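You operate a simulated robot arm through the tools that you are given. There is no shell and no other tool.

The job below is to be done with a simulated robot arm. You get a single attempt, and the scene is never put back.

Task
Switch off the brown fixture's arc and the meter, and cap the meter.
Fine: slider and meter pulled back; teal switch off before the slider moves; push the orange cap home on its black block.

The check looks at the end state, three seconds after you hand in, the way a careful person would. Anything else that was tipped, shoved, dropped, spilled or broken makes it a failure. Lids that push on must go on centred and level and be pressed home; caps that screw on are set level and turned clockwise until they are tight.

Robot
A 6-joint arm with a two-finger parallel gripper, fixed in place. Base frame: the origin is at the foot of the arm, x ahead of it, y to its left, z up; the work surface is at about z = 804. Lengths are in mm, angles in rad, forces in N, time in s.
With the tool pointing down near the work surface it reaches from about 240 to 640 mm from the base axis. Its first joint turns from -1.152 to 1.152 rad. Payload 2.7 kg.
The TCP is the grasp point between the finger pads, 23 mm short of the fingertips. In the tool frame z runs along the fingers and y along their closing line. Largest opening 94 mm; finger width 38, thickness 10; the body of the gripper, 54 by 96 mm, starts 39 mm behind the TCP.
Orientation is told as [roll, pitch, yaw] about the base's x, y, z axes, in that order, counted from this pose: with the fingers straight down and closing along the base's y, the tool's x points along the base's -x, its y along +y and its z along -z.

Tools
- The arm moves only by the tool send_rows. Its argument "moves" is a list of rows, each an object of numbers (a shift or turn left out is 0, a gripper value left out holds the last): "x", "y", "z": the shift along the tool's x, y, z in units of 20 mm (1.0 is 20 mm); "wx", "wy", "wz": the turn, a rotation vector about the tool's x, y, z in units of 5 degrees (1.0 is 5 degrees). In form: [{"x": .., "y": .., "z": .., "wx": .., "wy": .., "wz": ..}, ...]. A call has 1 to 20 rows; each row shifts and turns the commanded pose from where the row before left it, along the tool's axes as they then stand. "claw" is the gripper command, from -1 (shut) to 1 (fully open), values between in proportion, set as the call begins (left out, the last holds). A call with a number of a shift or a turn outside -1 to 1 is refused whole. A row lasts 0.2 s, in which the tool goes at most 50 mm and 0.15 rad; a call with a longer step from one row to the next is refused whole, and so is a gripper value outside its range. Where a pose cannot be reached the arm comes as near as it can. A force on the tool above 90 N (or 10 N above the force at the start of the call, whichever is more), or a blocked arm, ends the call early, and 0.2 s more pass. Each finger travels about 45 mm/s and halts on what it meets, pressing with about 24 N; the grip force reading is that of the motor and also rises with nothing between the fingers. The clock runs only during rows and for 0.2 s after the last one: add rows that do not move to give the fingers time. The reply holds the time, the measured pose of the TCP, the force on the tool along the base axes, the opening and the grip force, in the units named above and with some noise, with the torque about the TCP (base axes, N m) and any sound that the robot's microphone picked up.
- Cameras (640 x 400 px; columns grow to the right, rows downward): "scene" is fixed at [83.3, -436.9, 1412.2]; the picture's right is [0.70, -0.71, 0.00], its down [-0.35, -0.35, -0.87] and it looks along [0.62, 0.61, -0.50] (base axes); focal length 342 px, centre (320, 200). "wrist" rides on the gripper at [86, 16, -75] in the tool frame; the picture's right is [-0.18, 0.98, 0.00], its down [-0.58, -0.11, -0.81] and it looks along [-0.79, -0.15, 0.59] (tool axes); focal length 243 px, centre (320, 200). There is no depth. A picture from a camera that has moved, and an enlarged one, comes with that camera's place and axes in the base frame and with its lens.
- get_image(camera): a new picture of that camera. The clock stands still meanwhile.
- close_up(camera, box): a new picture of the part [left, top, right, bottom] of that camera's present view, enlarged. The clock stands still meanwhile.
- hand_in(): hands the job in; it is judged then, once.

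Places have to be worked out from the pictures, the camera data and where the tool is seen. Open the gripper and draw the arm clear of the work before you hand the job in, unless the task says otherwise.

The tools are called after "Call:" as a command line: name --argument value ..., lists and objects as JSON in quotes. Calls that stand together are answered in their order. send_rows: Moves the arm, as the interface text tells. Its arguments: {"type":"object","properties":{"moves":{"type":"array","items":{"type":"object","properties":{"x":{"type":"number"},"y":{"type":"number"},"z":{"type":"number"},"wx":{"type":"number"},"wy":{"type":"number"},"wz":{"type":"number"}}}},"claw":{"type":"number"}},"required":["moves"]} The other tools are called the same way: get_image (camera) takes a picture; close_up (camera, box) takes an enlarged picture of a part of a camera's view; hand_in () hands the job in.

At the start:

```text
t: 0.0
ee_pos: [306.7, 184.7, 1115.2]
tcp_rot: [-0.001, -0.002, -0.002]
contact_force: [0.2, -0.8, -1.1]
wrist_torque: [-0.03, -0.01, 0.0]
grip_width: 93.8
grasp_force: 0.1
```

scene: 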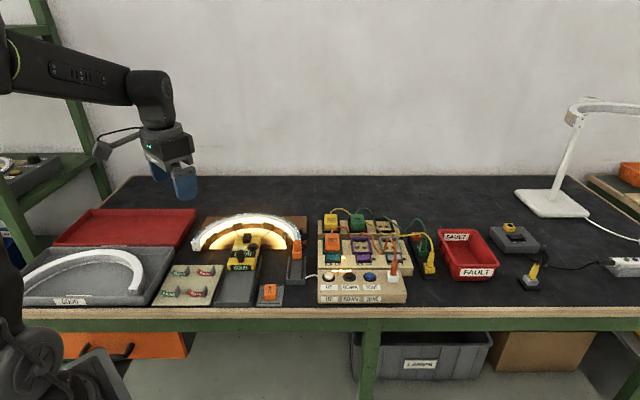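
wrist: 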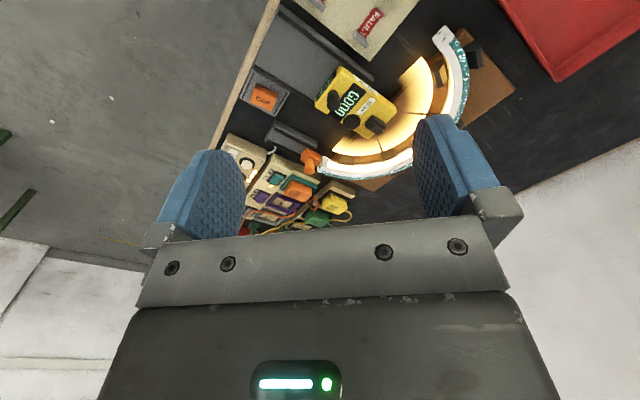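

I'll start with close looks at the work area to identify the brown fixture, the meter, slider, teal switch, and orange cap.

Call:
close_up --camera "scene" --box '[140, 200, 300, 310]'

Call:
close_up --camera "scene" --box '[240, 200, 450, 310]'

Call:
close_up --camera "wrist" --box '[200, 0, 540, 240]'

```text
3.64 times, centred on (220, 255) of scene
camera zoom: at [83.3, -436.9, 1412.2], right [0.7, -0.71, 0.0], down [-0.35, -0.35, -0.87], along [0.62, 0.61, -0.5], focal length 1242 px, centre (684, 0)
```

zoom: 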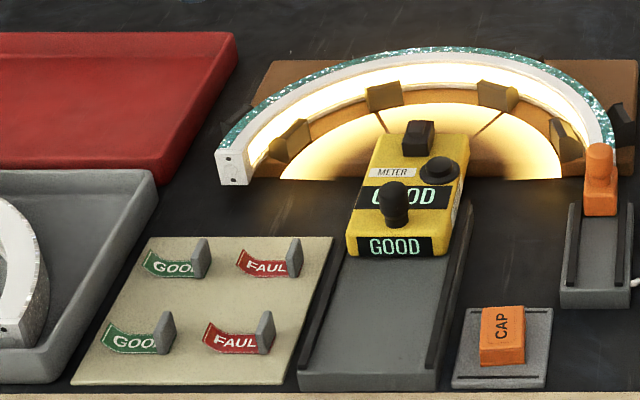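

```text
3.05 times, centred on (345, 255) of scene
camera zoom: at [83.3, -436.9, 1412.2], right [0.7, -0.71, 0.0], down [-0.35, -0.35, -0.87], along [0.62, 0.61, -0.5], focal length 1041 px, centre (244, 32)
```

zoom: 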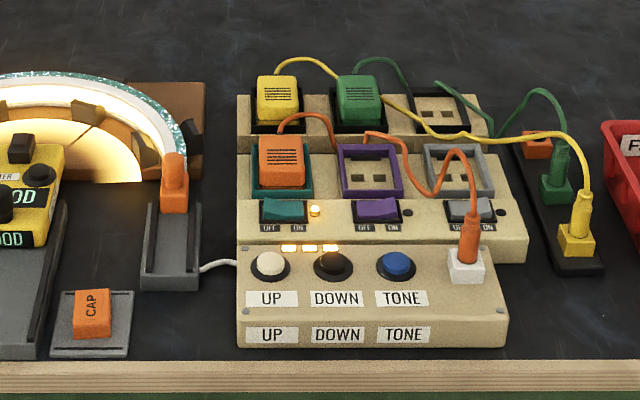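

```text
1.67 times, centred on (370, 120) of wrist
camera zoom: at [219.4, 200.9, 1190.2], right [0.18, 0.98, 0.0], down [0.58, -0.11, 0.81], along [0.79, -0.15, -0.59], focal length 404 px, centre (237, 333)
```

zoom: 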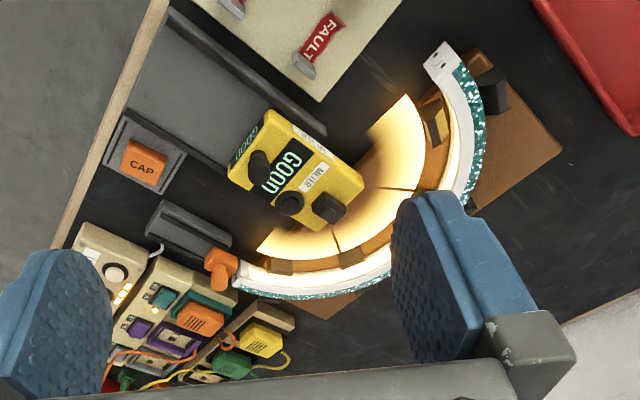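

The yellow meter sits on a grey rail near (437, 186), the orange slider is near (564, 127), the teal switch is near (589, 15), and the cap is near (420, 62). I'll enlarge each one more before moving.

Call:
close_up --camera "scene" --box '[222, 225, 272, 275]'

Call:
close_up --camera "scene" --box '[312, 225, 372, 275]'

Call:
close_up --camera "scene" --box '[250, 230, 315, 310]'

Call:
close_up --camera "wrist" --box '[300, 50, 410, 150]'

```text
8.00 times, centred on (247, 250) of scene
camera zoom: at [83.3, -436.9, 1412.2], right [0.7, -0.71, 0.0], down [-0.35, -0.35, -0.87], along [0.62, 0.61, -0.5], focal length 2733 px, centre (904, -200)
```

zoom: 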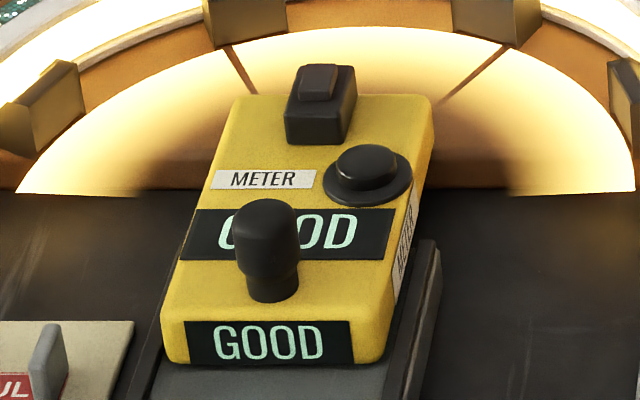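

```text
8.00 times, centred on (342, 250) of scene
camera zoom: at [83.3, -436.9, 1412.2], right [0.7, -0.71, 0.0], down [-0.35, -0.35, -0.87], along [0.62, 0.61, -0.5], focal length 2733 px, centre (144, -200)
```

zoom: 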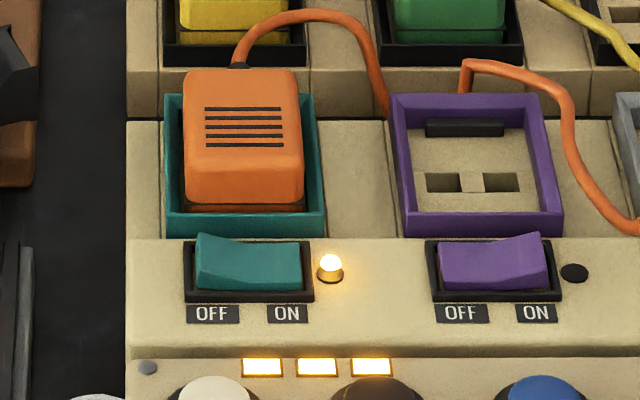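

```text
5.00 times, centred on (282, 270) of scene
camera zoom: at [83.3, -436.9, 1412.2], right [0.7, -0.71, 0.0], down [-0.35, -0.35, -0.87], along [0.62, 0.61, -0.5], focal length 1708 px, centre (508, -150)
```

zoom: 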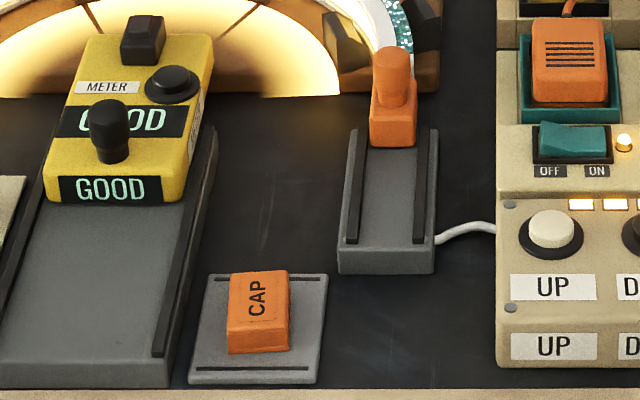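

```text
4.00 times, centred on (355, 100) of wrist
camera zoom: at [219.4, 200.9, 1190.2], right [0.18, 0.98, 0.0], down [0.58, -0.11, 0.81], along [0.79, -0.15, -0.59], focal length 970 px, centre (180, 600)
```

zoom: 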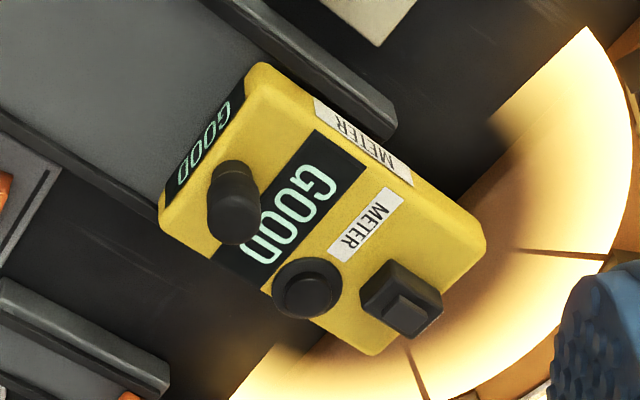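

Teal rocker's left (OFF) half is raised, so it's currently ON; the meter has a handle knob, a round push-button and a black block at its far end. I'll turn the tool 45° so its closing line lies along the table edge, and then look again.

Call:
send_rows --moves '[{"wz": -1}, {"wz": -1}, {"wz": -1}, {"wz": -1}, {"wz": -1}, {"wz": -1}, {"wz": -1}, {"wz": -1}, {"wz": -1}, {}]' --claw 1

Call:
get_image --camera "wrist"

```text
t: 2.2
ee_pos: [306.5, 185.9, 1114.5]
tcp_rot: [-0.002, -0.002, 0.784]
contact_force: [-0.6, 0.5, -0.4]
wrist_torque: [0.02, 0.02, -0.05]
grip_width: 94.2
grasp_force: 0.1
```

```text
taken
camera wrist: at [233.7, 135.4, 1190.3], right [-0.57, 0.82, 0.0], down [0.49, 0.33, 0.81], along [0.67, 0.46, -0.59], focal length 243 px, centre (320, 200)
```

wrist: 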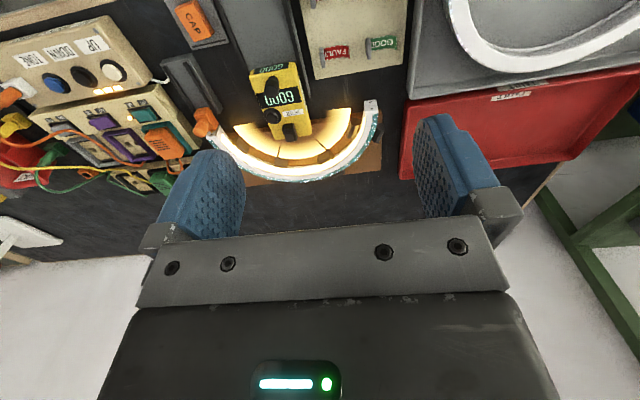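

The view shows all the parts from above. I move closer over the teal switch (about (560, 0)) at a safe height to locate it precisely.

Call:
send_rows --moves '[{"x": -0.15, "y": -0.97, "z": 0.4}, {"x": -0.15, "y": -0.97, "z": 0.4}, {"x": -0.15, "y": -0.97, "z": 0.4}, {"x": -0.15, "y": -0.97, "z": 0.4}, {"x": -0.15, "y": -0.97, "z": 0.4}, {"x": -0.15, "y": -0.97, "z": 0.4}, {"x": -0.15, "y": -0.97, "z": 0.4}, {"x": -0.15, "y": -0.97, "z": 0.4}, {"x": -0.15, "y": -0.97, "z": 0.4}, {"x": -0.15, "y": -0.97, "z": 0.4}, {"x": -0.15, "y": -0.97, "z": 0.4}, {"x": -0.15, "y": -0.97, "z": 0.4}, {"x": -0.15, "y": -0.97, "z": 0.4}, {"x": -0.15, "y": -0.97, "z": 0.4}, {"x": -0.15, "y": -0.97, "z": 0.4}, {"x": -0.15, "y": -0.97, "z": 0.4}, {}]' --claw 1

Call:
get_image --camera "wrist"

Call:
get_image --camera "scene"

```text
t: 5.8
ee_pos: [560.0, -1.6, 987.6]
tcp_rot: [-0.001, -0.002, 0.785]
contact_force: [-0.4, 0.0, -0.3]
wrist_torque: [-0.02, -0.02, 0.0]
grip_width: 94.1
grasp_force: 0.1
```

```text
taken
camera wrist: at [487.0, -51.4, 1062.9], right [-0.56, 0.83, 0.0], down [0.49, 0.33, 0.81], along [0.67, 0.46, -0.59], focal length 243 px, centre (320, 200)
```

wrist: 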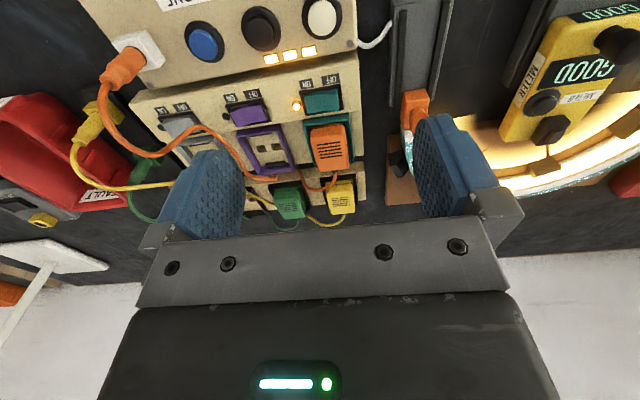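

```text
taken
```

scene: 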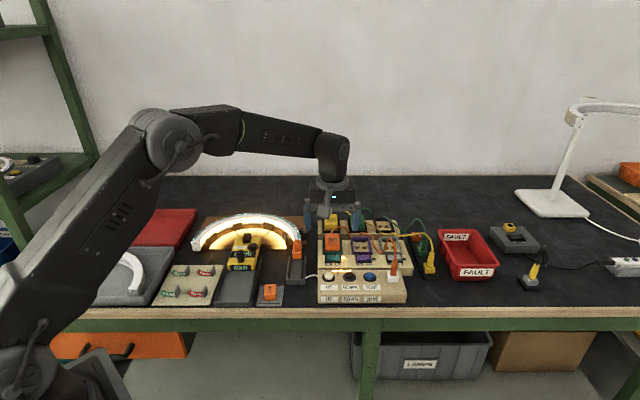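

From this pose I can see the switches clearly. I'll enlarge the teal switch and socket region in the wrist view and check the scene view for clearance.

Call:
close_up --camera "wrist" --box '[270, 50, 390, 210]'

Call:
close_up --camera "wrist" --box '[380, 0, 480, 150]'

Call:
close_up --camera "scene" --box '[280, 180, 400, 310]'

```text
2.50 times, centred on (330, 130) of wrist
camera zoom: at [487.0, -51.4, 1062.9], right [-0.56, 0.83, 0.0], down [0.49, 0.33, 0.81], along [0.67, 0.46, -0.59], focal length 606 px, centre (295, 375)
```

zoom: 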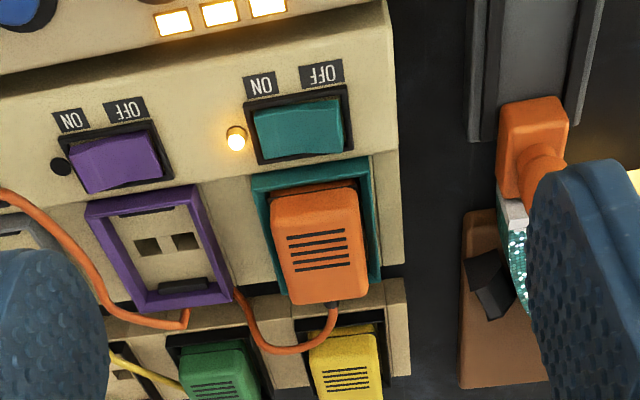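

```text
2.67 times, centred on (430, 75) of wrist
camera zoom: at [487.0, -51.4, 1062.9], right [-0.56, 0.83, 0.0], down [0.49, 0.33, 0.81], along [0.67, 0.46, -0.59], focal length 647 px, centre (27, 533)
```

zoom: 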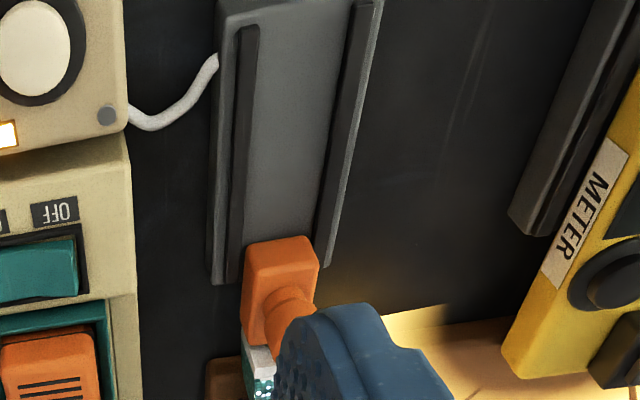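

```text
3.08 times, centred on (340, 245) of scene
camera zoom: at [83.3, -436.9, 1412.2], right [0.7, -0.71, 0.0], down [-0.35, -0.35, -0.87], along [0.62, 0.61, -0.5], focal length 1051 px, centre (258, 62)
```

zoom: 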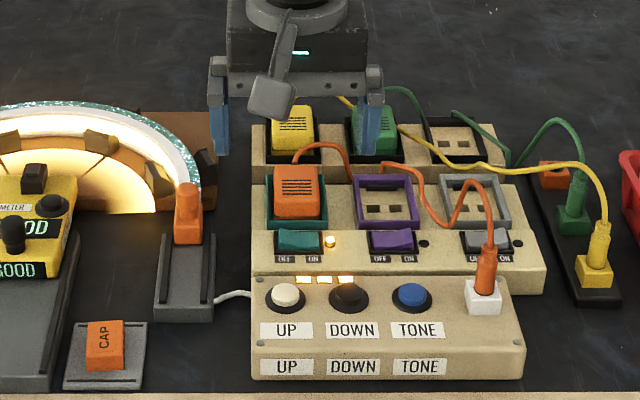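

Triangulating both views puts the teal rocker's centre at about (605, 30, 831), with its raised OFF end toward the table's left. I'll shut the fingers and hover above the OFF end, at fingertip height about 867.

Call:
send_rows --moves '[{}, {}, {}, {}, {"x": -0.378, "y": 0.03, "z": 0.2}, {"x": -0.378, "y": 0.03, "z": 0.2}, {"x": -0.378, "y": 0.03, "z": 0.4}, {"x": -0.378, "y": 0.03, "z": 1}, {"x": -0.378, "y": 0.03, "z": 1}, {"x": -0.378, "y": 0.03, "z": 1}, {"z": 1}, {}, {}]' --claw -1

Call:
close_up --camera "scene" --box '[290, 200, 390, 290]'

Call:
close_up --camera "wrist" --box '[240, 60, 400, 200]'

```text
t: 8.6
ee_pos: [588.9, 34.2, 891.0]
tcp_rot: [0.001, -0.003, 0.785]
contact_force: [-0.1, -0.4, 0.0]
wrist_torque: [0.01, 0.02, 0.03]
grip_width: 0.0
grasp_force: 24.6
```

```text
4.44 times, centred on (340, 245) of scene
camera zoom: at [83.3, -436.9, 1412.2], right [0.7, -0.71, 0.0], down [-0.35, -0.35, -0.87], along [0.62, 0.61, -0.5], focal length 1518 px, centre (231, 0)
```

zoom: 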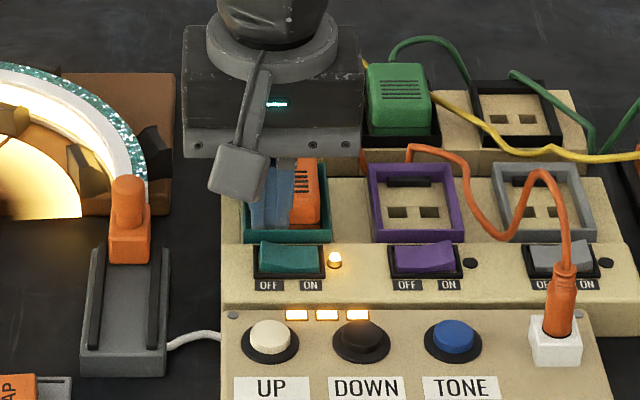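

```text
2.86 times, centred on (320, 130) of wrist
camera zoom: at [516.8, -15.6, 966.1], right [-0.56, 0.83, 0.0], down [0.49, 0.33, 0.81], along [0.67, 0.46, -0.59], focal length 693 px, centre (320, 400)
```

zoom: 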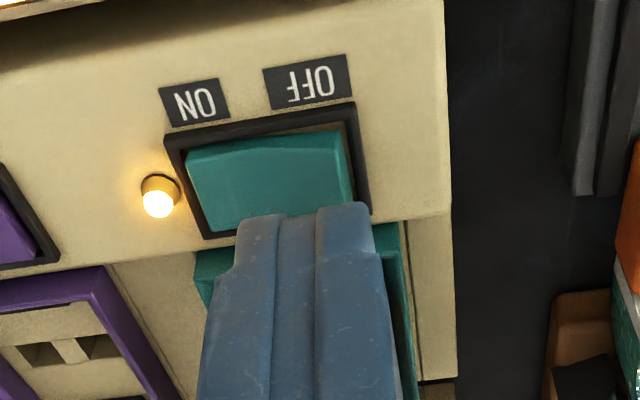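

The fingertips are aligned over the OFF half (projected landing is on the rocker near the OFF end). I'll shift 3 mm toward the rocker's middle depth and descend most of the way.

Call:
send_rows --moves '[{"x": -0.15, "z": 0.3}, {"z": 0.4}, {"z": 0.4}, {"z": 0.1}, {}]' --claw -1

Call:
close_up --camera "scene" --box '[305, 220, 365, 280]'

Call:
close_up --camera "wrist" --box '[240, 60, 400, 200]'

```text
t: 9.8
ee_pos: [591.2, 34.6, 867.4]
tcp_rot: [0.0, -0.001, 0.784]
contact_force: [0.2, 0.2, -0.3]
wrist_torque: [-0.01, -0.01, 0.02]
grip_width: 0.0
grasp_force: 23.8
```

```text
6.67 times, centred on (335, 250) of scene
camera zoom: at [83.3, -436.9, 1412.2], right [0.7, -0.71, 0.0], down [-0.35, -0.35, -0.87], along [0.62, 0.61, -0.5], focal length 2278 px, centre (220, -133)
```

zoom: 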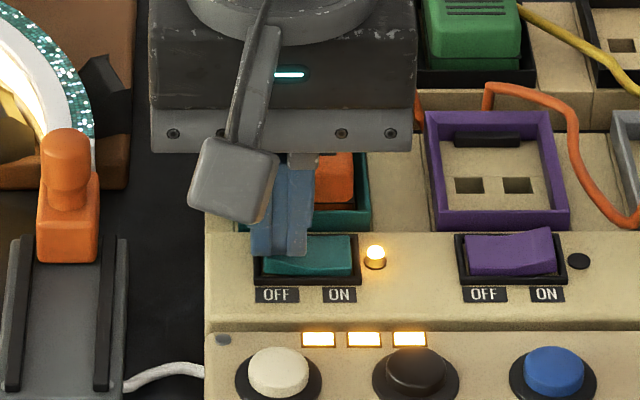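

```text
2.86 times, centred on (320, 130) of wrist
camera zoom: at [518.7, -14.3, 942.5], right [-0.56, 0.83, 0.0], down [0.49, 0.33, 0.81], along [0.67, 0.46, -0.59], focal length 693 px, centre (320, 400)
```

zoom: 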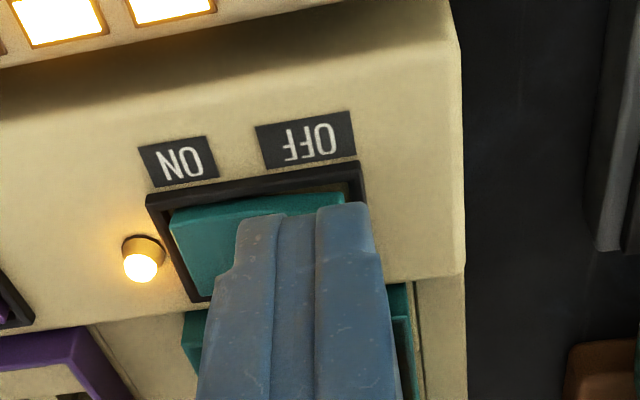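

Tip is at about z 844, just above the raised OFF half. I now press down in small steps and watch force and sound.

Call:
send_rows --moves '[{"z": 0.1}, {"z": 0.1}, {"z": 0.1}, {}]' --claw -1

Call:
close_up --camera "scene" --box '[305, 220, 365, 280]'

```text
t: 10.8
ee_pos: [591.9, 36.1, 861.0]
tcp_rot: [0.002, -0.002, 0.786]
contact_force: [-0.5, -0.3, 0.0]
wrist_torque: [-0.01, -0.04, -0.03]
grip_width: 0.0
grasp_force: 23.8
heard: click
```

```text
6.67 times, centred on (335, 250) of scene
camera zoom: at [83.3, -436.9, 1412.2], right [0.7, -0.71, 0.0], down [-0.35, -0.35, -0.87], along [0.62, 0.61, -0.5], focal length 2278 px, centre (220, -133)
```

zoom: 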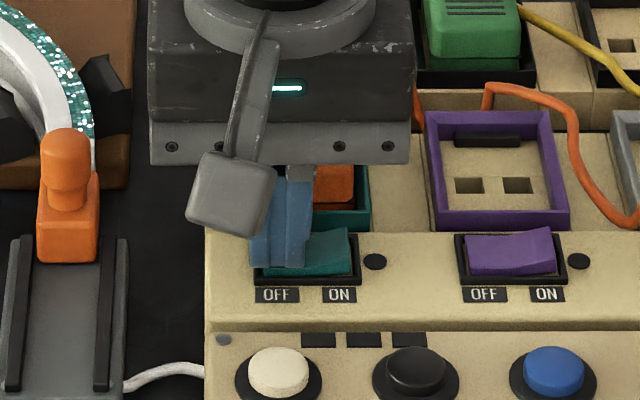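

A click was heard, the teal LED and the arc went dark: the switch is off. I'll lift clear and then look at the slider.

Call:
send_rows --moves '[{"z": -0.5}, {"z": -1}, {"z": -1}, {"z": -1}, {"z": -1, "y": 0.3}, {"z": -0.5, "x": 0.5, "y": 1}, {"x": 0.5, "y": 1}, {"x": 0.5, "y": 1}, {}, {}]' --claw -1

Call:
get_image --camera "wrist"

Call:
get_image --camera "scene"

```text
t: 13.0
ee_pos: [524.0, 61.4, 961.0]
tcp_rot: [0.0, -0.002, 0.785]
contact_force: [0.8, 0.5, -0.5]
wrist_torque: [0.01, -0.02, -0.01]
grip_width: 0.0
grasp_force: 24.1
```

```text
taken
camera wrist: at [451.3, 11.1, 1036.1], right [-0.56, 0.83, 0.0], down [0.49, 0.33, 0.81], along [0.67, 0.46, -0.59], focal length 243 px, centre (320, 200)
```

wrist: 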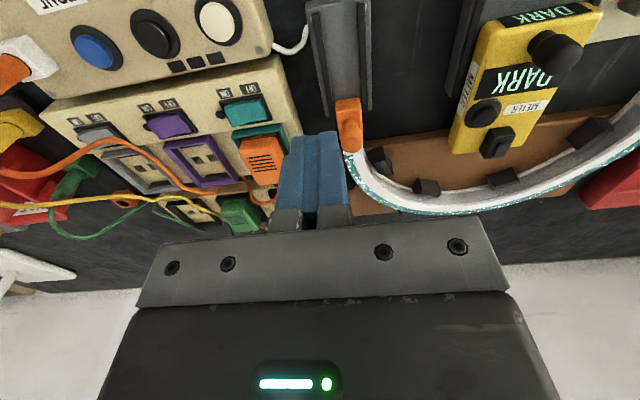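

```text
taken
```

scene: 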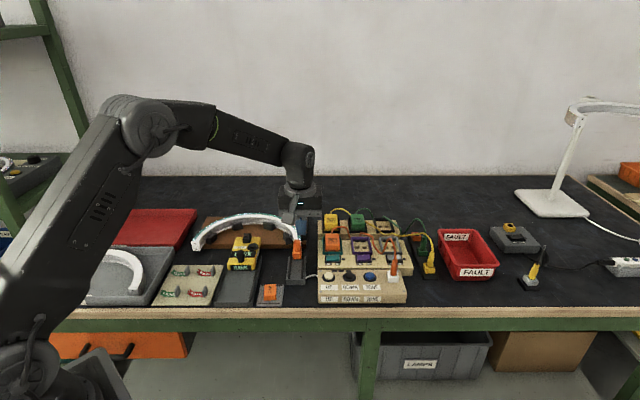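

Arc is dark and the meter reads "DARK". I'll zoom on the slider in both views to triangulate its post.

Call:
close_up --camera "wrist" --box '[300, 60, 400, 160]'

Call:
close_up --camera "scene" --box '[270, 225, 330, 295]'

Call:
close_up --camera "wrist" --box '[430, 0, 610, 170]'

```text
4.00 times, centred on (350, 110) of wrist
camera zoom: at [451.3, 11.1, 1036.1], right [-0.56, 0.83, 0.0], down [0.49, 0.33, 0.81], along [0.67, 0.46, -0.59], focal length 970 px, centre (200, 560)
```

zoom: 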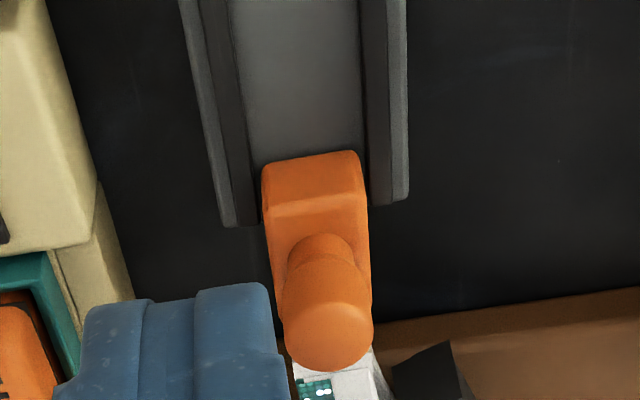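

```text
5.71 times, centred on (300, 260) of scene
camera zoom: at [83.3, -436.9, 1412.2], right [0.7, -0.71, 0.0], down [-0.35, -0.35, -0.87], along [0.62, 0.61, -0.5], focal length 1952 px, centre (434, -143)
```

zoom: 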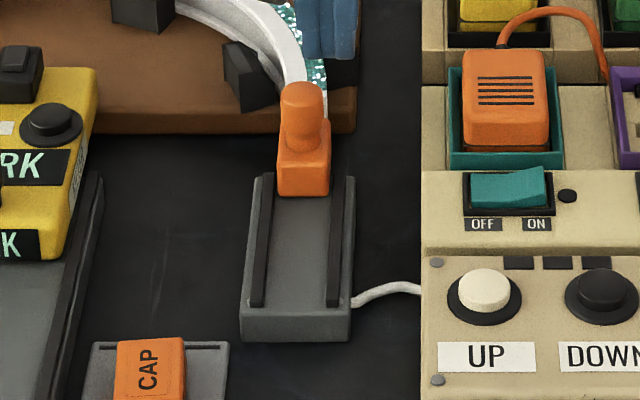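

```text
2.35 times, centred on (520, 85) of wrist
camera zoom: at [451.3, 11.1, 1036.1], right [-0.56, 0.83, 0.0], down [0.49, 0.33, 0.81], along [0.67, 0.46, -0.59], focal length 571 px, centre (-151, 471)
```

zoom: 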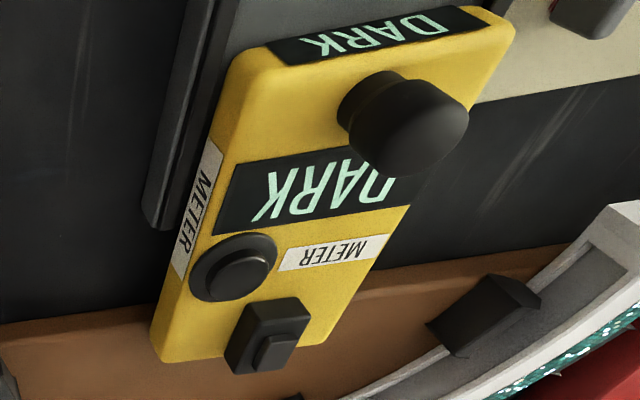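

The slider's round post triangulates to about (551, 112) with its top near z 870 and a diameter of about 19 mm. I'll open the fingers to about 55 mm and hover over it to verify alignment.

Call:
send_rows --moves '[{"x": -0.69, "y": 0.204}, {"x": -0.69, "y": 0.204}, {"x": -0.69, "y": 0.204, "z": 0.5}, {"x": -0.69, "y": 0.204, "z": 0.9}, {"z": 0.8}, {}, {}]' --claw 0.17

Call:
close_up --camera "wrist" --box '[220, 20, 420, 200]'

Call:
close_up --camera "scene" --box '[270, 205, 330, 275]'

```text
t: 14.6
ee_pos: [551.3, 111.5, 919.8]
tcp_rot: [0.0, -0.002, 0.785]
contact_force: [0.1, 0.0, 0.6]
wrist_torque: [0.0, 0.01, 0.03]
grip_width: 55.0
grasp_force: 0.0
```

```text
2.22 times, centred on (320, 110) of wrist
camera zoom: at [476.9, 62.5, 994.0], right [-0.56, 0.83, 0.0], down [0.49, 0.33, 0.81], along [0.67, 0.46, -0.59], focal length 539 px, centre (320, 400)
```

zoom: 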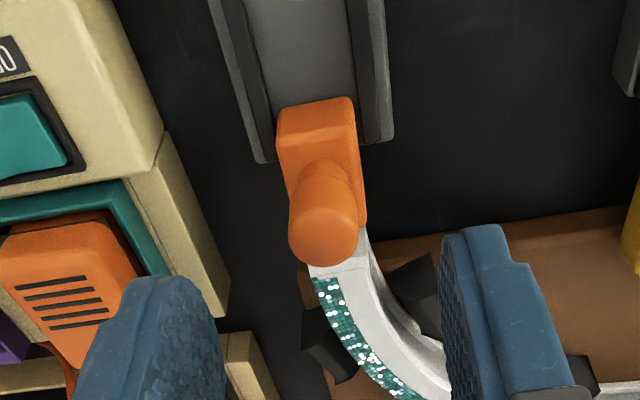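

```text
5.71 times, centred on (300, 240) of scene
camera zoom: at [83.3, -436.9, 1412.2], right [0.7, -0.71, 0.0], down [-0.35, -0.35, -0.87], along [0.62, 0.61, -0.5], focal length 1952 px, centre (434, -29)
```

zoom: 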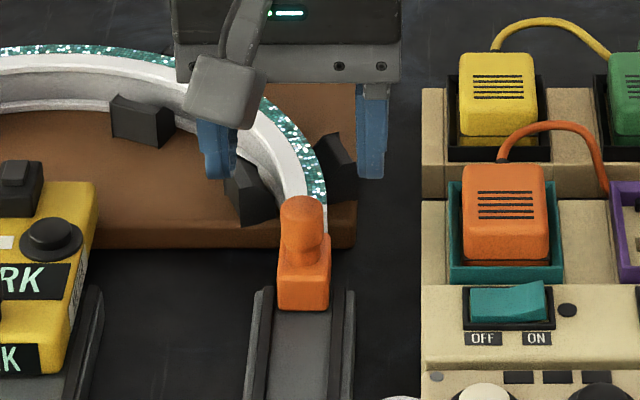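

Post centre is about 4 mm farther along the rail than my TCP, with its top near z 870. I'll shift, descend around it, and check before closing.

Call:
send_rows --moves '[{"x": -0.22}, {"z": 0.8}, {"z": 0.8}, {"z": 0.8}, {}]' --claw 0.17

Call:
close_up --camera "wrist" --box '[220, 20, 420, 220]'

Call:
close_up --camera "scene" --box '[270, 215, 330, 285]'

```text
t: 15.8
ee_pos: [554.4, 114.8, 868.3]
tcp_rot: [0.001, -0.002, 0.784]
contact_force: [-0.5, -0.3, -0.4]
wrist_torque: [0.0, 0.01, 0.01]
grip_width: 55.1
grasp_force: 0.1
```

```text
2.00 times, centred on (320, 120) of wrist
camera zoom: at [481.9, 64.8, 943.7], right [-0.56, 0.83, 0.0], down [0.49, 0.33, 0.81], along [0.67, 0.46, -0.59], focal length 485 px, centre (320, 360)
```

zoom: 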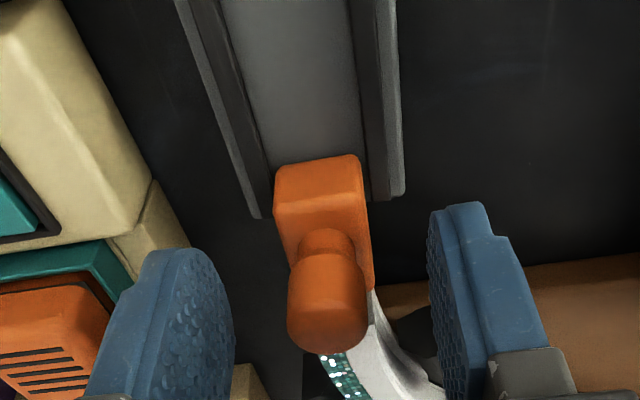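

```text
5.71 times, centred on (300, 250) of scene
camera zoom: at [83.3, -436.9, 1412.2], right [0.7, -0.71, 0.0], down [-0.35, -0.35, -0.87], along [0.62, 0.61, -0.5], focal length 1952 px, centre (434, -86)
```

zoom: 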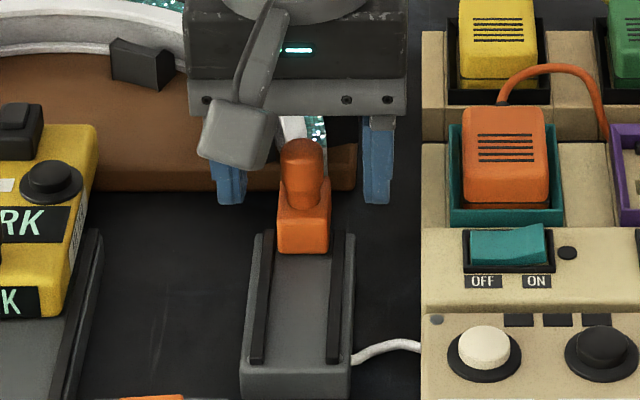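

The post sits centred between the pads at TCP height. Closing on it now.

Call:
send_rows --moves '[{"z": 0.1}, {}, {}, {}, {}]' --claw -1

Call:
close_up --camera "scene" --box '[270, 215, 330, 285]'

```text
t: 17.0
ee_pos: [554.4, 116.7, 865.5]
tcp_rot: [0.003, 0.0, 0.785]
contact_force: [-14.8, 11.6, 3.2]
wrist_torque: [-0.44, -0.05, 0.09]
grip_width: 19.5
grasp_force: 44.6
```

```text
5.71 times, centred on (300, 250) of scene
camera zoom: at [82.9, -436.6, 1412.3], right [0.7, -0.71, 0.0], down [-0.35, -0.35, -0.87], along [0.62, 0.61, -0.5], focal length 1952 px, centre (434, -86)
```

zoom: 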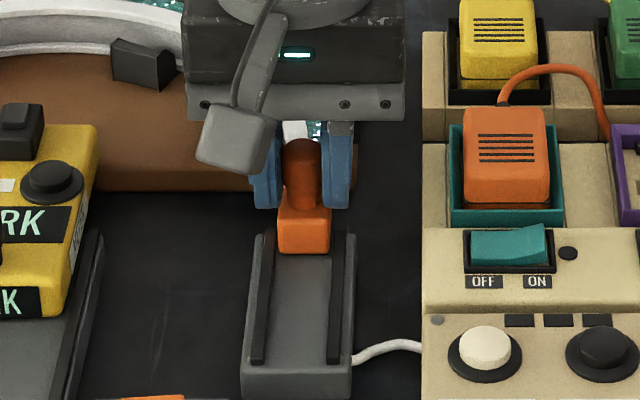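

Grip holds the post (19.5 mm), but there's about 19 N of sideways load from a small misalignment; I relieve it by shifting 1.5 mm along tool +y before pulling.

Call:
send_rows --moves '[{"y": 0.075}, {}]' --claw -1

```text
t: 17.6
ee_pos: [553.5, 115.9, 866.8]
tcp_rot: [0.0, 0.0, 0.783]
contact_force: [-5.6, 5.9, -2.8]
wrist_torque: [0.16, 0.7, 0.12]
grip_width: 19.5
grasp_force: 45.3
```

Side load has dropped to about 8 N. A bit more correction, then I start pulling the slider back along its rail (tool +x) in small rows.

Call:
send_rows --moves '[{"y": 0.045}, {"x": 0.25}, {"x": 0.25}, {"x": 0.25}, {"x": 0.25}, {}]' --claw -1

Call:
close_up --camera "scene" --box '[270, 215, 330, 285]'

```text
t: 19.0
ee_pos: [539.4, 101.7, 866.6]
tcp_rot: [0.0, -0.002, 0.782]
contact_force: [20.4, -22.0, -14.6]
wrist_torque: [0.16, 0.18, -0.01]
grip_width: 19.6
grasp_force: 45.1
```

```text
5.71 times, centred on (300, 250) of scene
camera zoom: at [84.1, -437.4, 1412.0], right [0.7, -0.71, 0.0], down [-0.36, -0.35, -0.87], along [0.61, 0.61, -0.5], focal length 1952 px, centre (434, -86)
```

zoom: 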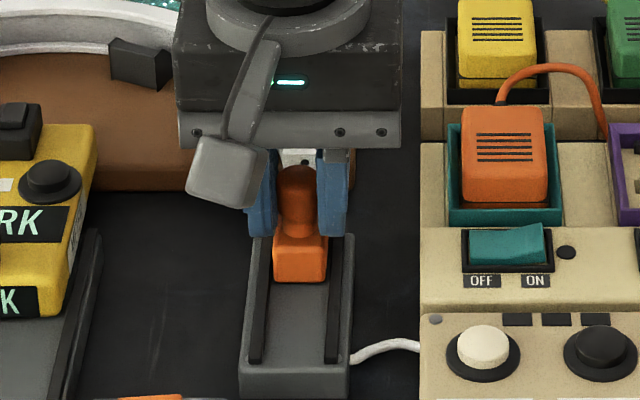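

The slider has moved about 20 mm; side load is now about 30 N the other way, so I correct 1 mm in tool −y and continue pulling gently.

Call:
send_rows --moves '[{"y": -0.05}, {}]' --claw -1

```text
t: 19.6
ee_pos: [538.5, 101.4, 866.2]
tcp_rot: [0.0, -0.002, 0.783]
contact_force: [16.2, -17.8, -13.4]
wrist_torque: [0.65, -0.13, -0.17]
grip_width: 19.6
grasp_force: 45.0
```

Still about 24 N sideways and 13 N downward on the tool; I relax it more in both directions.

Call:
send_rows --moves '[{"y": -0.07, "z": 0.03}, {}]' --claw -1

```text
t: 20.2
ee_pos: [539.6, 102.7, 866.8]
tcp_rot: [-0.001, 0.0, 0.785]
contact_force: [5.8, -9.0, -8.5]
wrist_torque: [-0.21, -0.65, -0.11]
grip_width: 19.4
grasp_force: 44.5
```

Load is down to about 10 N. Continue pulling 20 mm more.

Call:
send_rows --moves '[{"x": 0.25}, {"x": 0.25}, {"x": 0.25}, {"x": 0.25}, {}]' --claw -1

Call:
close_up --camera "scene" --box '[270, 225, 330, 295]'

```text
t: 21.4
ee_pos: [529.0, 92.5, 869.0]
tcp_rot: [-0.008, -0.018, 0.787]
contact_force: [26.3, 28.3, 2.7]
wrist_torque: [0.91, 0.04, 0.0]
grip_width: 19.5
grasp_force: 44.8
```

```text
5.71 times, centred on (300, 260) of scene
camera zoom: at [83.9, -436.2, 1412.4], right [0.7, -0.71, 0.0], down [-0.36, -0.35, -0.87], along [0.61, 0.61, -0.5], focal length 1952 px, centre (434, -143)
```

zoom: 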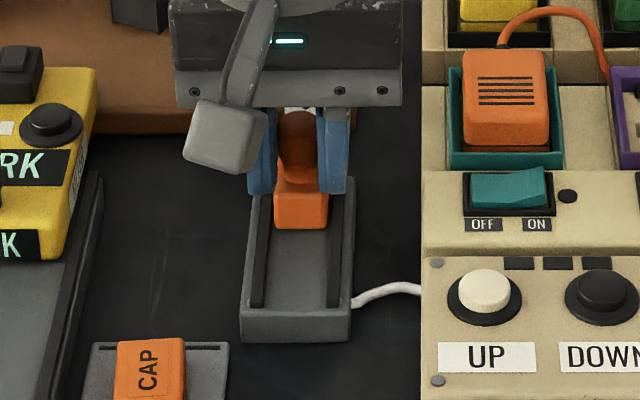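

The slider stopped after about 25–30 mm with a firm resisting load along the rail (39 N), which looks like its end stop. I open the fingers and check where it rests.

Call:
send_rows --moves '[{}, {}, {}, {}]' --claw 0.1

Call:
close_up --camera "scene" --box '[270, 225, 330, 295]'

Call:
close_up --camera "wrist" --box '[220, 20, 420, 220]'

```text
t: 22.4
ee_pos: [525.7, 87.9, 866.4]
tcp_rot: [0.001, -0.002, 0.783]
contact_force: [0.3, -0.5, -0.5]
wrist_torque: [0.02, 0.0, 0.03]
grip_width: 51.7
grasp_force: 0.0
```

```text
5.71 times, centred on (300, 260) of scene
camera zoom: at [83.3, -436.9, 1412.2], right [0.7, -0.71, 0.0], down [-0.35, -0.35, -0.87], along [0.62, 0.61, -0.5], focal length 1952 px, centre (434, -143)
```

zoom: 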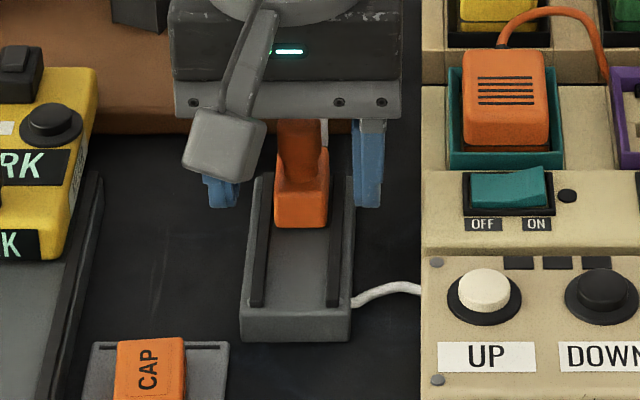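

```text
2.00 times, centred on (320, 120) of wrist
camera zoom: at [452.6, 38.1, 941.5], right [-0.56, 0.83, 0.0], down [0.49, 0.33, 0.81], along [0.67, 0.46, -0.59], focal length 485 px, centre (320, 360)
```

zoom: 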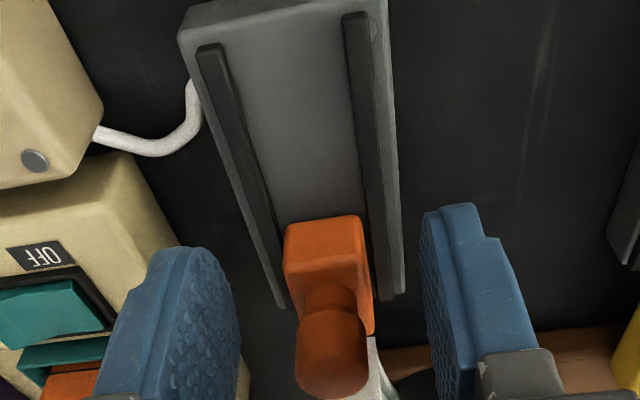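

The post slid about 6–7 mm in my grip while the block stayed put, which points to an end stop. I'll regrip centred and try one more pull to confirm it's really at the end of travel.

Call:
send_rows --moves '[{"x": -0.33}, {}]' --claw 0.1

Call:
send_rows --moves '[{}, {}, {}, {}, {}]' --claw -1

Call:
send_rows --moves '[{"x": 0.1}, {"x": 0.1}, {}]' --claw -1

Call:
close_up --camera "scene" --box '[270, 225, 330, 295]'

```text
t: 23.0
ee_pos: [529.9, 93.0, 866.6]
tcp_rot: [0.0, -0.002, 0.785]
contact_force: [-0.4, 0.1, 1.1]
wrist_torque: [0.01, 0.03, 0.02]
grip_width: 51.7
grasp_force: 0.2
```

```text
t: 24.2
ee_pos: [529.7, 91.4, 868.6]
tcp_rot: [-0.001, -0.002, 0.783]
contact_force: [1.5, -2.6, -0.4]
wrist_torque: [0.4, 0.33, -0.06]
grip_width: 19.5
grasp_force: 45.3
```

```text
t: 25.0
ee_pos: [529.0, 90.6, 868.3]
tcp_rot: [-0.001, -0.006, 0.784]
contact_force: [25.4, 18.9, -14.5]
wrist_torque: [0.14, 0.58, 0.01]
grip_width: 19.6
grasp_force: 44.8
```

```text
5.71 times, centred on (300, 260) of scene
camera zoom: at [84.2, -436.4, 1412.3], right [0.7, -0.71, 0.0], down [-0.36, -0.35, -0.87], along [0.61, 0.61, -0.5], focal length 1952 px, centre (434, -143)
```

zoom: 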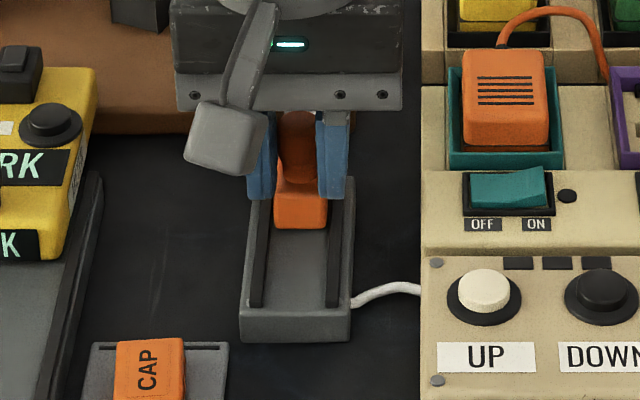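

No further movement under 32 N, so the slider is at its end stop. I release it, lift clear, and move toward the meter for a close look.

Call:
send_rows --moves '[{}, {}, {}, {"z": -0.5}, {"z": -1}, {"z": -1}, {"z": -1}, {"z": -1}, {"z": -0.5}, {}]' --claw 0.2

Call:
get_image --camera "wrist"

Call:
close_up --camera "scene" --box '[200, 205, 320, 310]'

```text
t: 27.2
ee_pos: [527.4, 89.5, 965.3]
tcp_rot: [0.001, -0.003, 0.786]
contact_force: [-0.3, -0.9, -0.4]
wrist_torque: [-0.03, 0.03, 0.0]
grip_width: 56.3
grasp_force: 0.0
```

```text
taken
camera wrist: at [454.8, 39.7, 1040.7], right [-0.56, 0.83, 0.0], down [0.49, 0.33, 0.81], along [0.67, 0.46, -0.59], focal length 243 px, centre (320, 200)
```

wrist: 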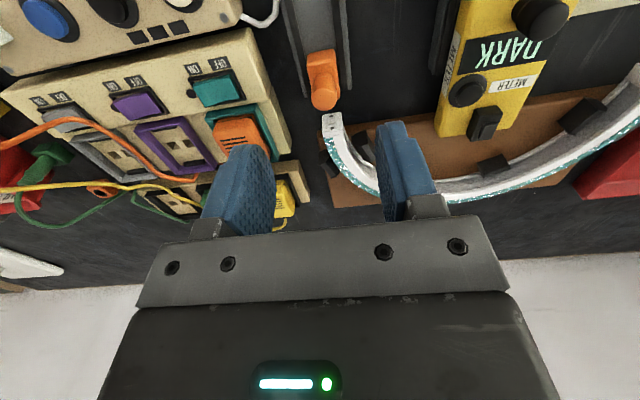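

```text
3.81 times, centred on (260, 258) of scene
camera zoom: at [83.3, -436.9, 1412.2], right [0.7, -0.71, 0.0], down [-0.35, -0.35, -0.87], along [0.62, 0.61, -0.5], focal length 1302 px, centre (549, -19)
```

zoom: 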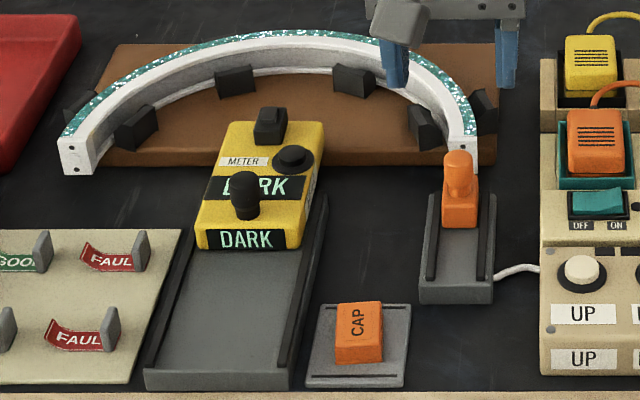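

The slider is visibly separated from the arc. I move over the meter to locate its knob, button and block precisely.

Call:
send_rows --moves '[{"x": -0.08, "y": 0.99, "z": -0.12}, {"x": -0.08, "y": 0.99, "z": -0.12}, {"x": -0.08, "y": 0.99, "z": -0.12}, {"x": -0.08, "y": 0.99, "z": -0.12}, {"x": -0.08, "y": 0.99, "z": -0.12}, {"x": -0.08, "y": 0.99, "z": -0.12}, {}, {}]' --claw 0.2

Call:
close_up --camera "wrist" --box '[210, 0, 430, 180]'

Call:
close_up --camera "scene" --box '[210, 220, 280, 275]'

```text
t: 29.0
ee_pos: [451.7, 181.9, 978.4]
tcp_rot: [0.0, -0.002, 0.782]
contact_force: [0.7, -0.2, -0.4]
wrist_torque: [0.03, 0.0, 0.0]
grip_width: 56.4
grasp_force: 0.1
```

```text
2.22 times, centred on (320, 90) of wrist
camera zoom: at [378.3, 131.5, 1053.8], right [-0.56, 0.83, 0.0], down [0.49, 0.33, 0.81], along [0.67, 0.46, -0.59], focal length 539 px, centre (320, 444)
```

zoom: 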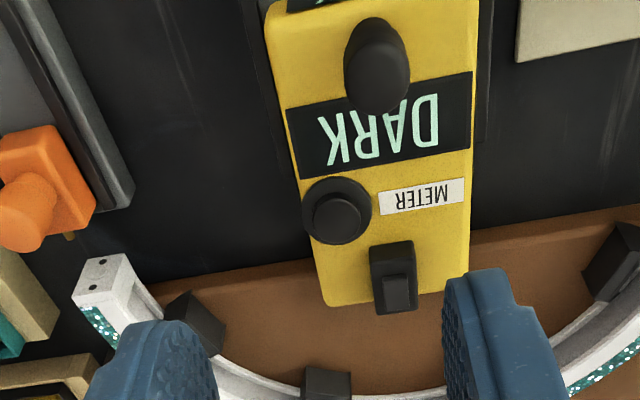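

```text
7.27 times, centred on (245, 248) of scene
camera zoom: at [83.3, -436.9, 1412.2], right [0.7, -0.71, 0.0], down [-0.35, -0.35, -0.87], along [0.62, 0.61, -0.5], focal length 2485 px, centre (866, -146)
```

zoom: 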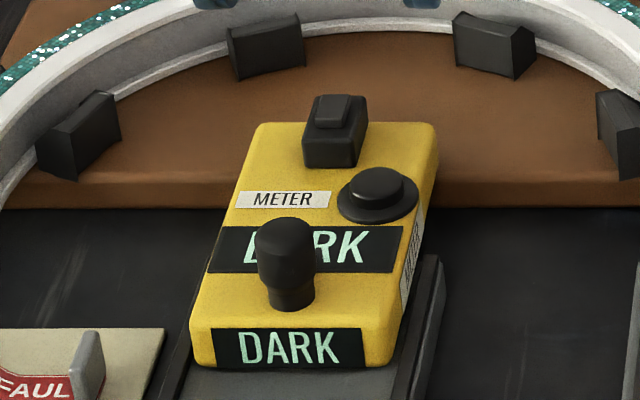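

Triangulation: knob head at (425, 183, top ≈869), button at (477, 207, ≈849), black block top at (486, 245, ≈859). I hover over the knob, open to about 56 mm, to check alignment.

Call:
send_rows --moves '[{"x": 0.45, "y": 0.49}, {"x": 0.455, "y": 0.495}, {"z": 0.97}, {"z": 0.97}, {"z": 0.97}, {}, {}]' --claw 0.2

Call:
close_up --camera "wrist" --box '[220, 0, 420, 200]'

Call:
close_up --camera "scene" --box '[210, 205, 280, 275]'

```text
t: 30.6
ee_pos: [426.1, 180.7, 922.5]
tcp_rot: [-0.002, -0.001, 0.783]
contact_force: [1.0, -0.4, 0.4]
wrist_torque: [0.01, 0.0, -0.05]
grip_width: 56.5
grasp_force: 0.0
```

```text
2.00 times, centred on (320, 100) of wrist
camera zoom: at [351.0, 130.8, 997.8], right [-0.56, 0.83, 0.0], down [0.49, 0.33, 0.81], along [0.67, 0.46, -0.59], focal length 485 px, centre (320, 400)
```

zoom: 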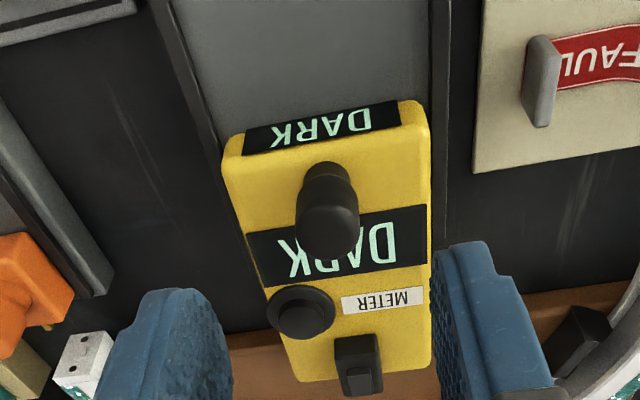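

```text
5.71 times, centred on (245, 240) of scene
camera zoom: at [83.3, -436.9, 1412.2], right [0.7, -0.71, 0.0], down [-0.35, -0.35, -0.87], along [0.62, 0.61, -0.5], focal length 1952 px, centre (749, -29)
```

zoom: 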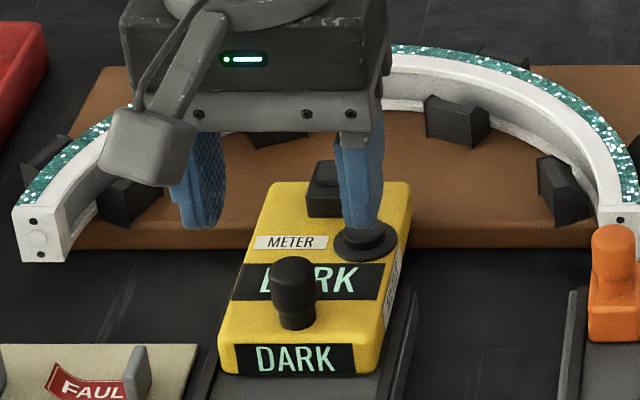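

The knob is about 2.5 mm toward tool +y; I correct that and descend to straddle the knob head (TCP ≈ 872).

Call:
send_rows --moves '[{"y": 0.12}, {"z": 0.84}, {"z": 0.84}, {"z": 0.8}, {}]' --claw 0.2

Call:
close_up --camera "wrist" --box '[220, 20, 420, 220]'

Call:
close_up --camera "scene" --box '[210, 210, 280, 280]'

```text
t: 31.8
ee_pos: [422.6, 181.5, 872.6]
tcp_rot: [0.0, -0.002, 0.784]
contact_force: [-1.6, 1.0, 0.8]
wrist_torque: [0.01, 0.03, 0.03]
grip_width: 56.5
grasp_force: 0.0
```

```text
2.00 times, centred on (320, 120) of wrist
camera zoom: at [350.2, 132.0, 948.0], right [-0.56, 0.83, 0.0], down [0.49, 0.33, 0.81], along [0.67, 0.46, -0.59], focal length 485 px, centre (320, 360)
```

zoom: 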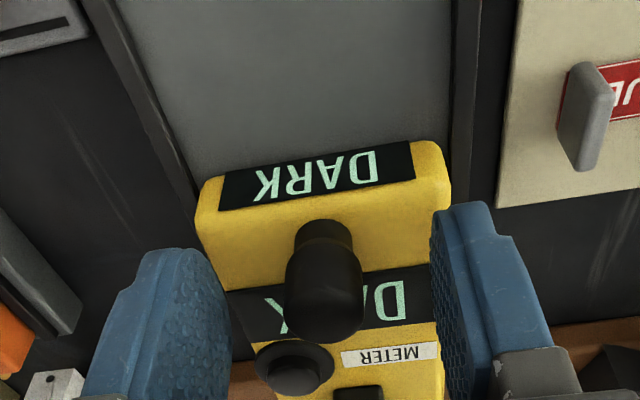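

```text
5.71 times, centred on (245, 245) of scene
camera zoom: at [83.3, -436.9, 1412.2], right [0.7, -0.71, 0.0], down [-0.35, -0.35, -0.87], along [0.62, 0.61, -0.5], focal length 1952 px, centre (749, -57)
```

zoom: 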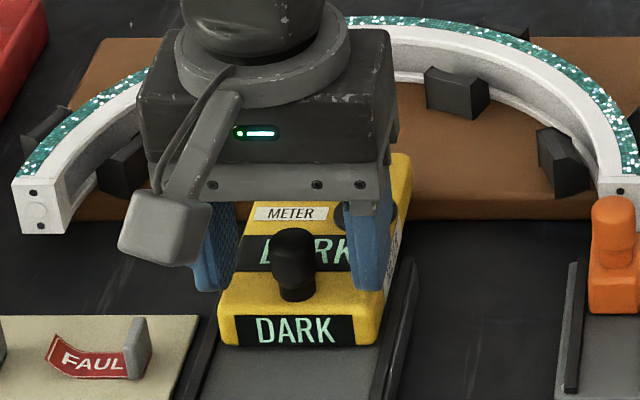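

The knob is centred between the pads. Closing on it.

Call:
send_rows --moves '[{"y": 0.04}, {}, {}, {}, {}]' --claw -1

Call:
close_up --camera "scene" --box '[210, 210, 280, 280]'

```text
t: 33.0
ee_pos: [422.1, 182.8, 873.7]
tcp_rot: [0.0, -0.001, 0.783]
contact_force: [1.7, -2.0, -1.6]
wrist_torque: [0.36, 0.31, 0.0]
grip_width: 19.8
grasp_force: 45.2
```

```text
5.71 times, centred on (245, 245) of scene
camera zoom: at [83.4, -437.0, 1412.2], right [0.7, -0.71, 0.0], down [-0.35, -0.35, -0.87], along [0.62, 0.61, -0.5], focal length 1952 px, centre (749, -57)
```

zoom: 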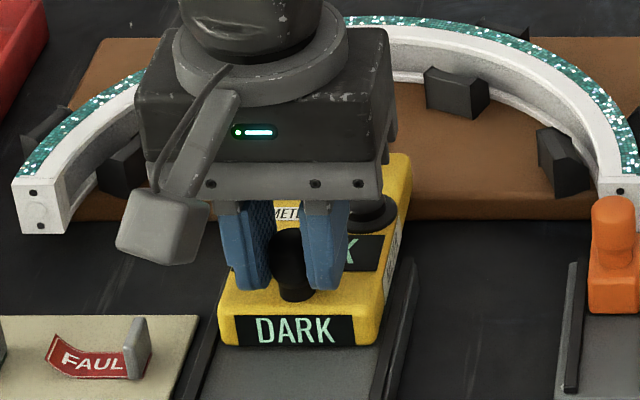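

Gripped at 19.8 mm with almost no side load. Pull the meter back along its rail, 20 mm first.

Call:
send_rows --moves '[{"x": 0.25}, {"x": 0.25}, {"x": 0.25}, {"x": 0.25}, {}]' --claw -1

Call:
close_up --camera "scene" --box '[205, 220, 285, 310]'

```text
t: 34.2
ee_pos: [409.3, 169.2, 873.8]
tcp_rot: [-0.002, -0.002, 0.784]
contact_force: [14.8, -16.3, -3.1]
wrist_torque: [-0.04, 0.32, 0.09]
grip_width: 19.8
grasp_force: 45.4
```

```text
4.44 times, centred on (245, 265) of scene
camera zoom: at [83.7, -437.3, 1412.0], right [0.7, -0.71, 0.0], down [-0.36, -0.35, -0.87], along [0.61, 0.61, -0.5], focal length 1518 px, centre (653, -89)
```

zoom: 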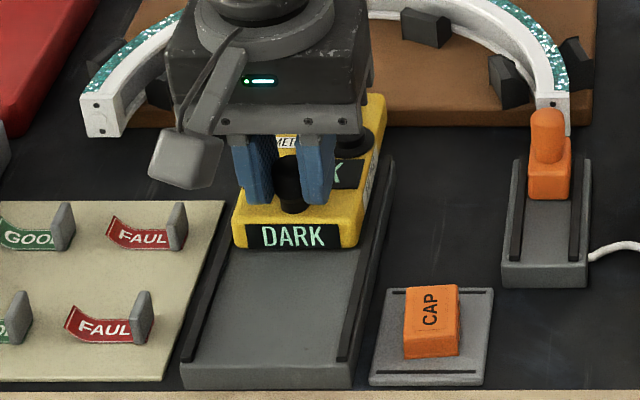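

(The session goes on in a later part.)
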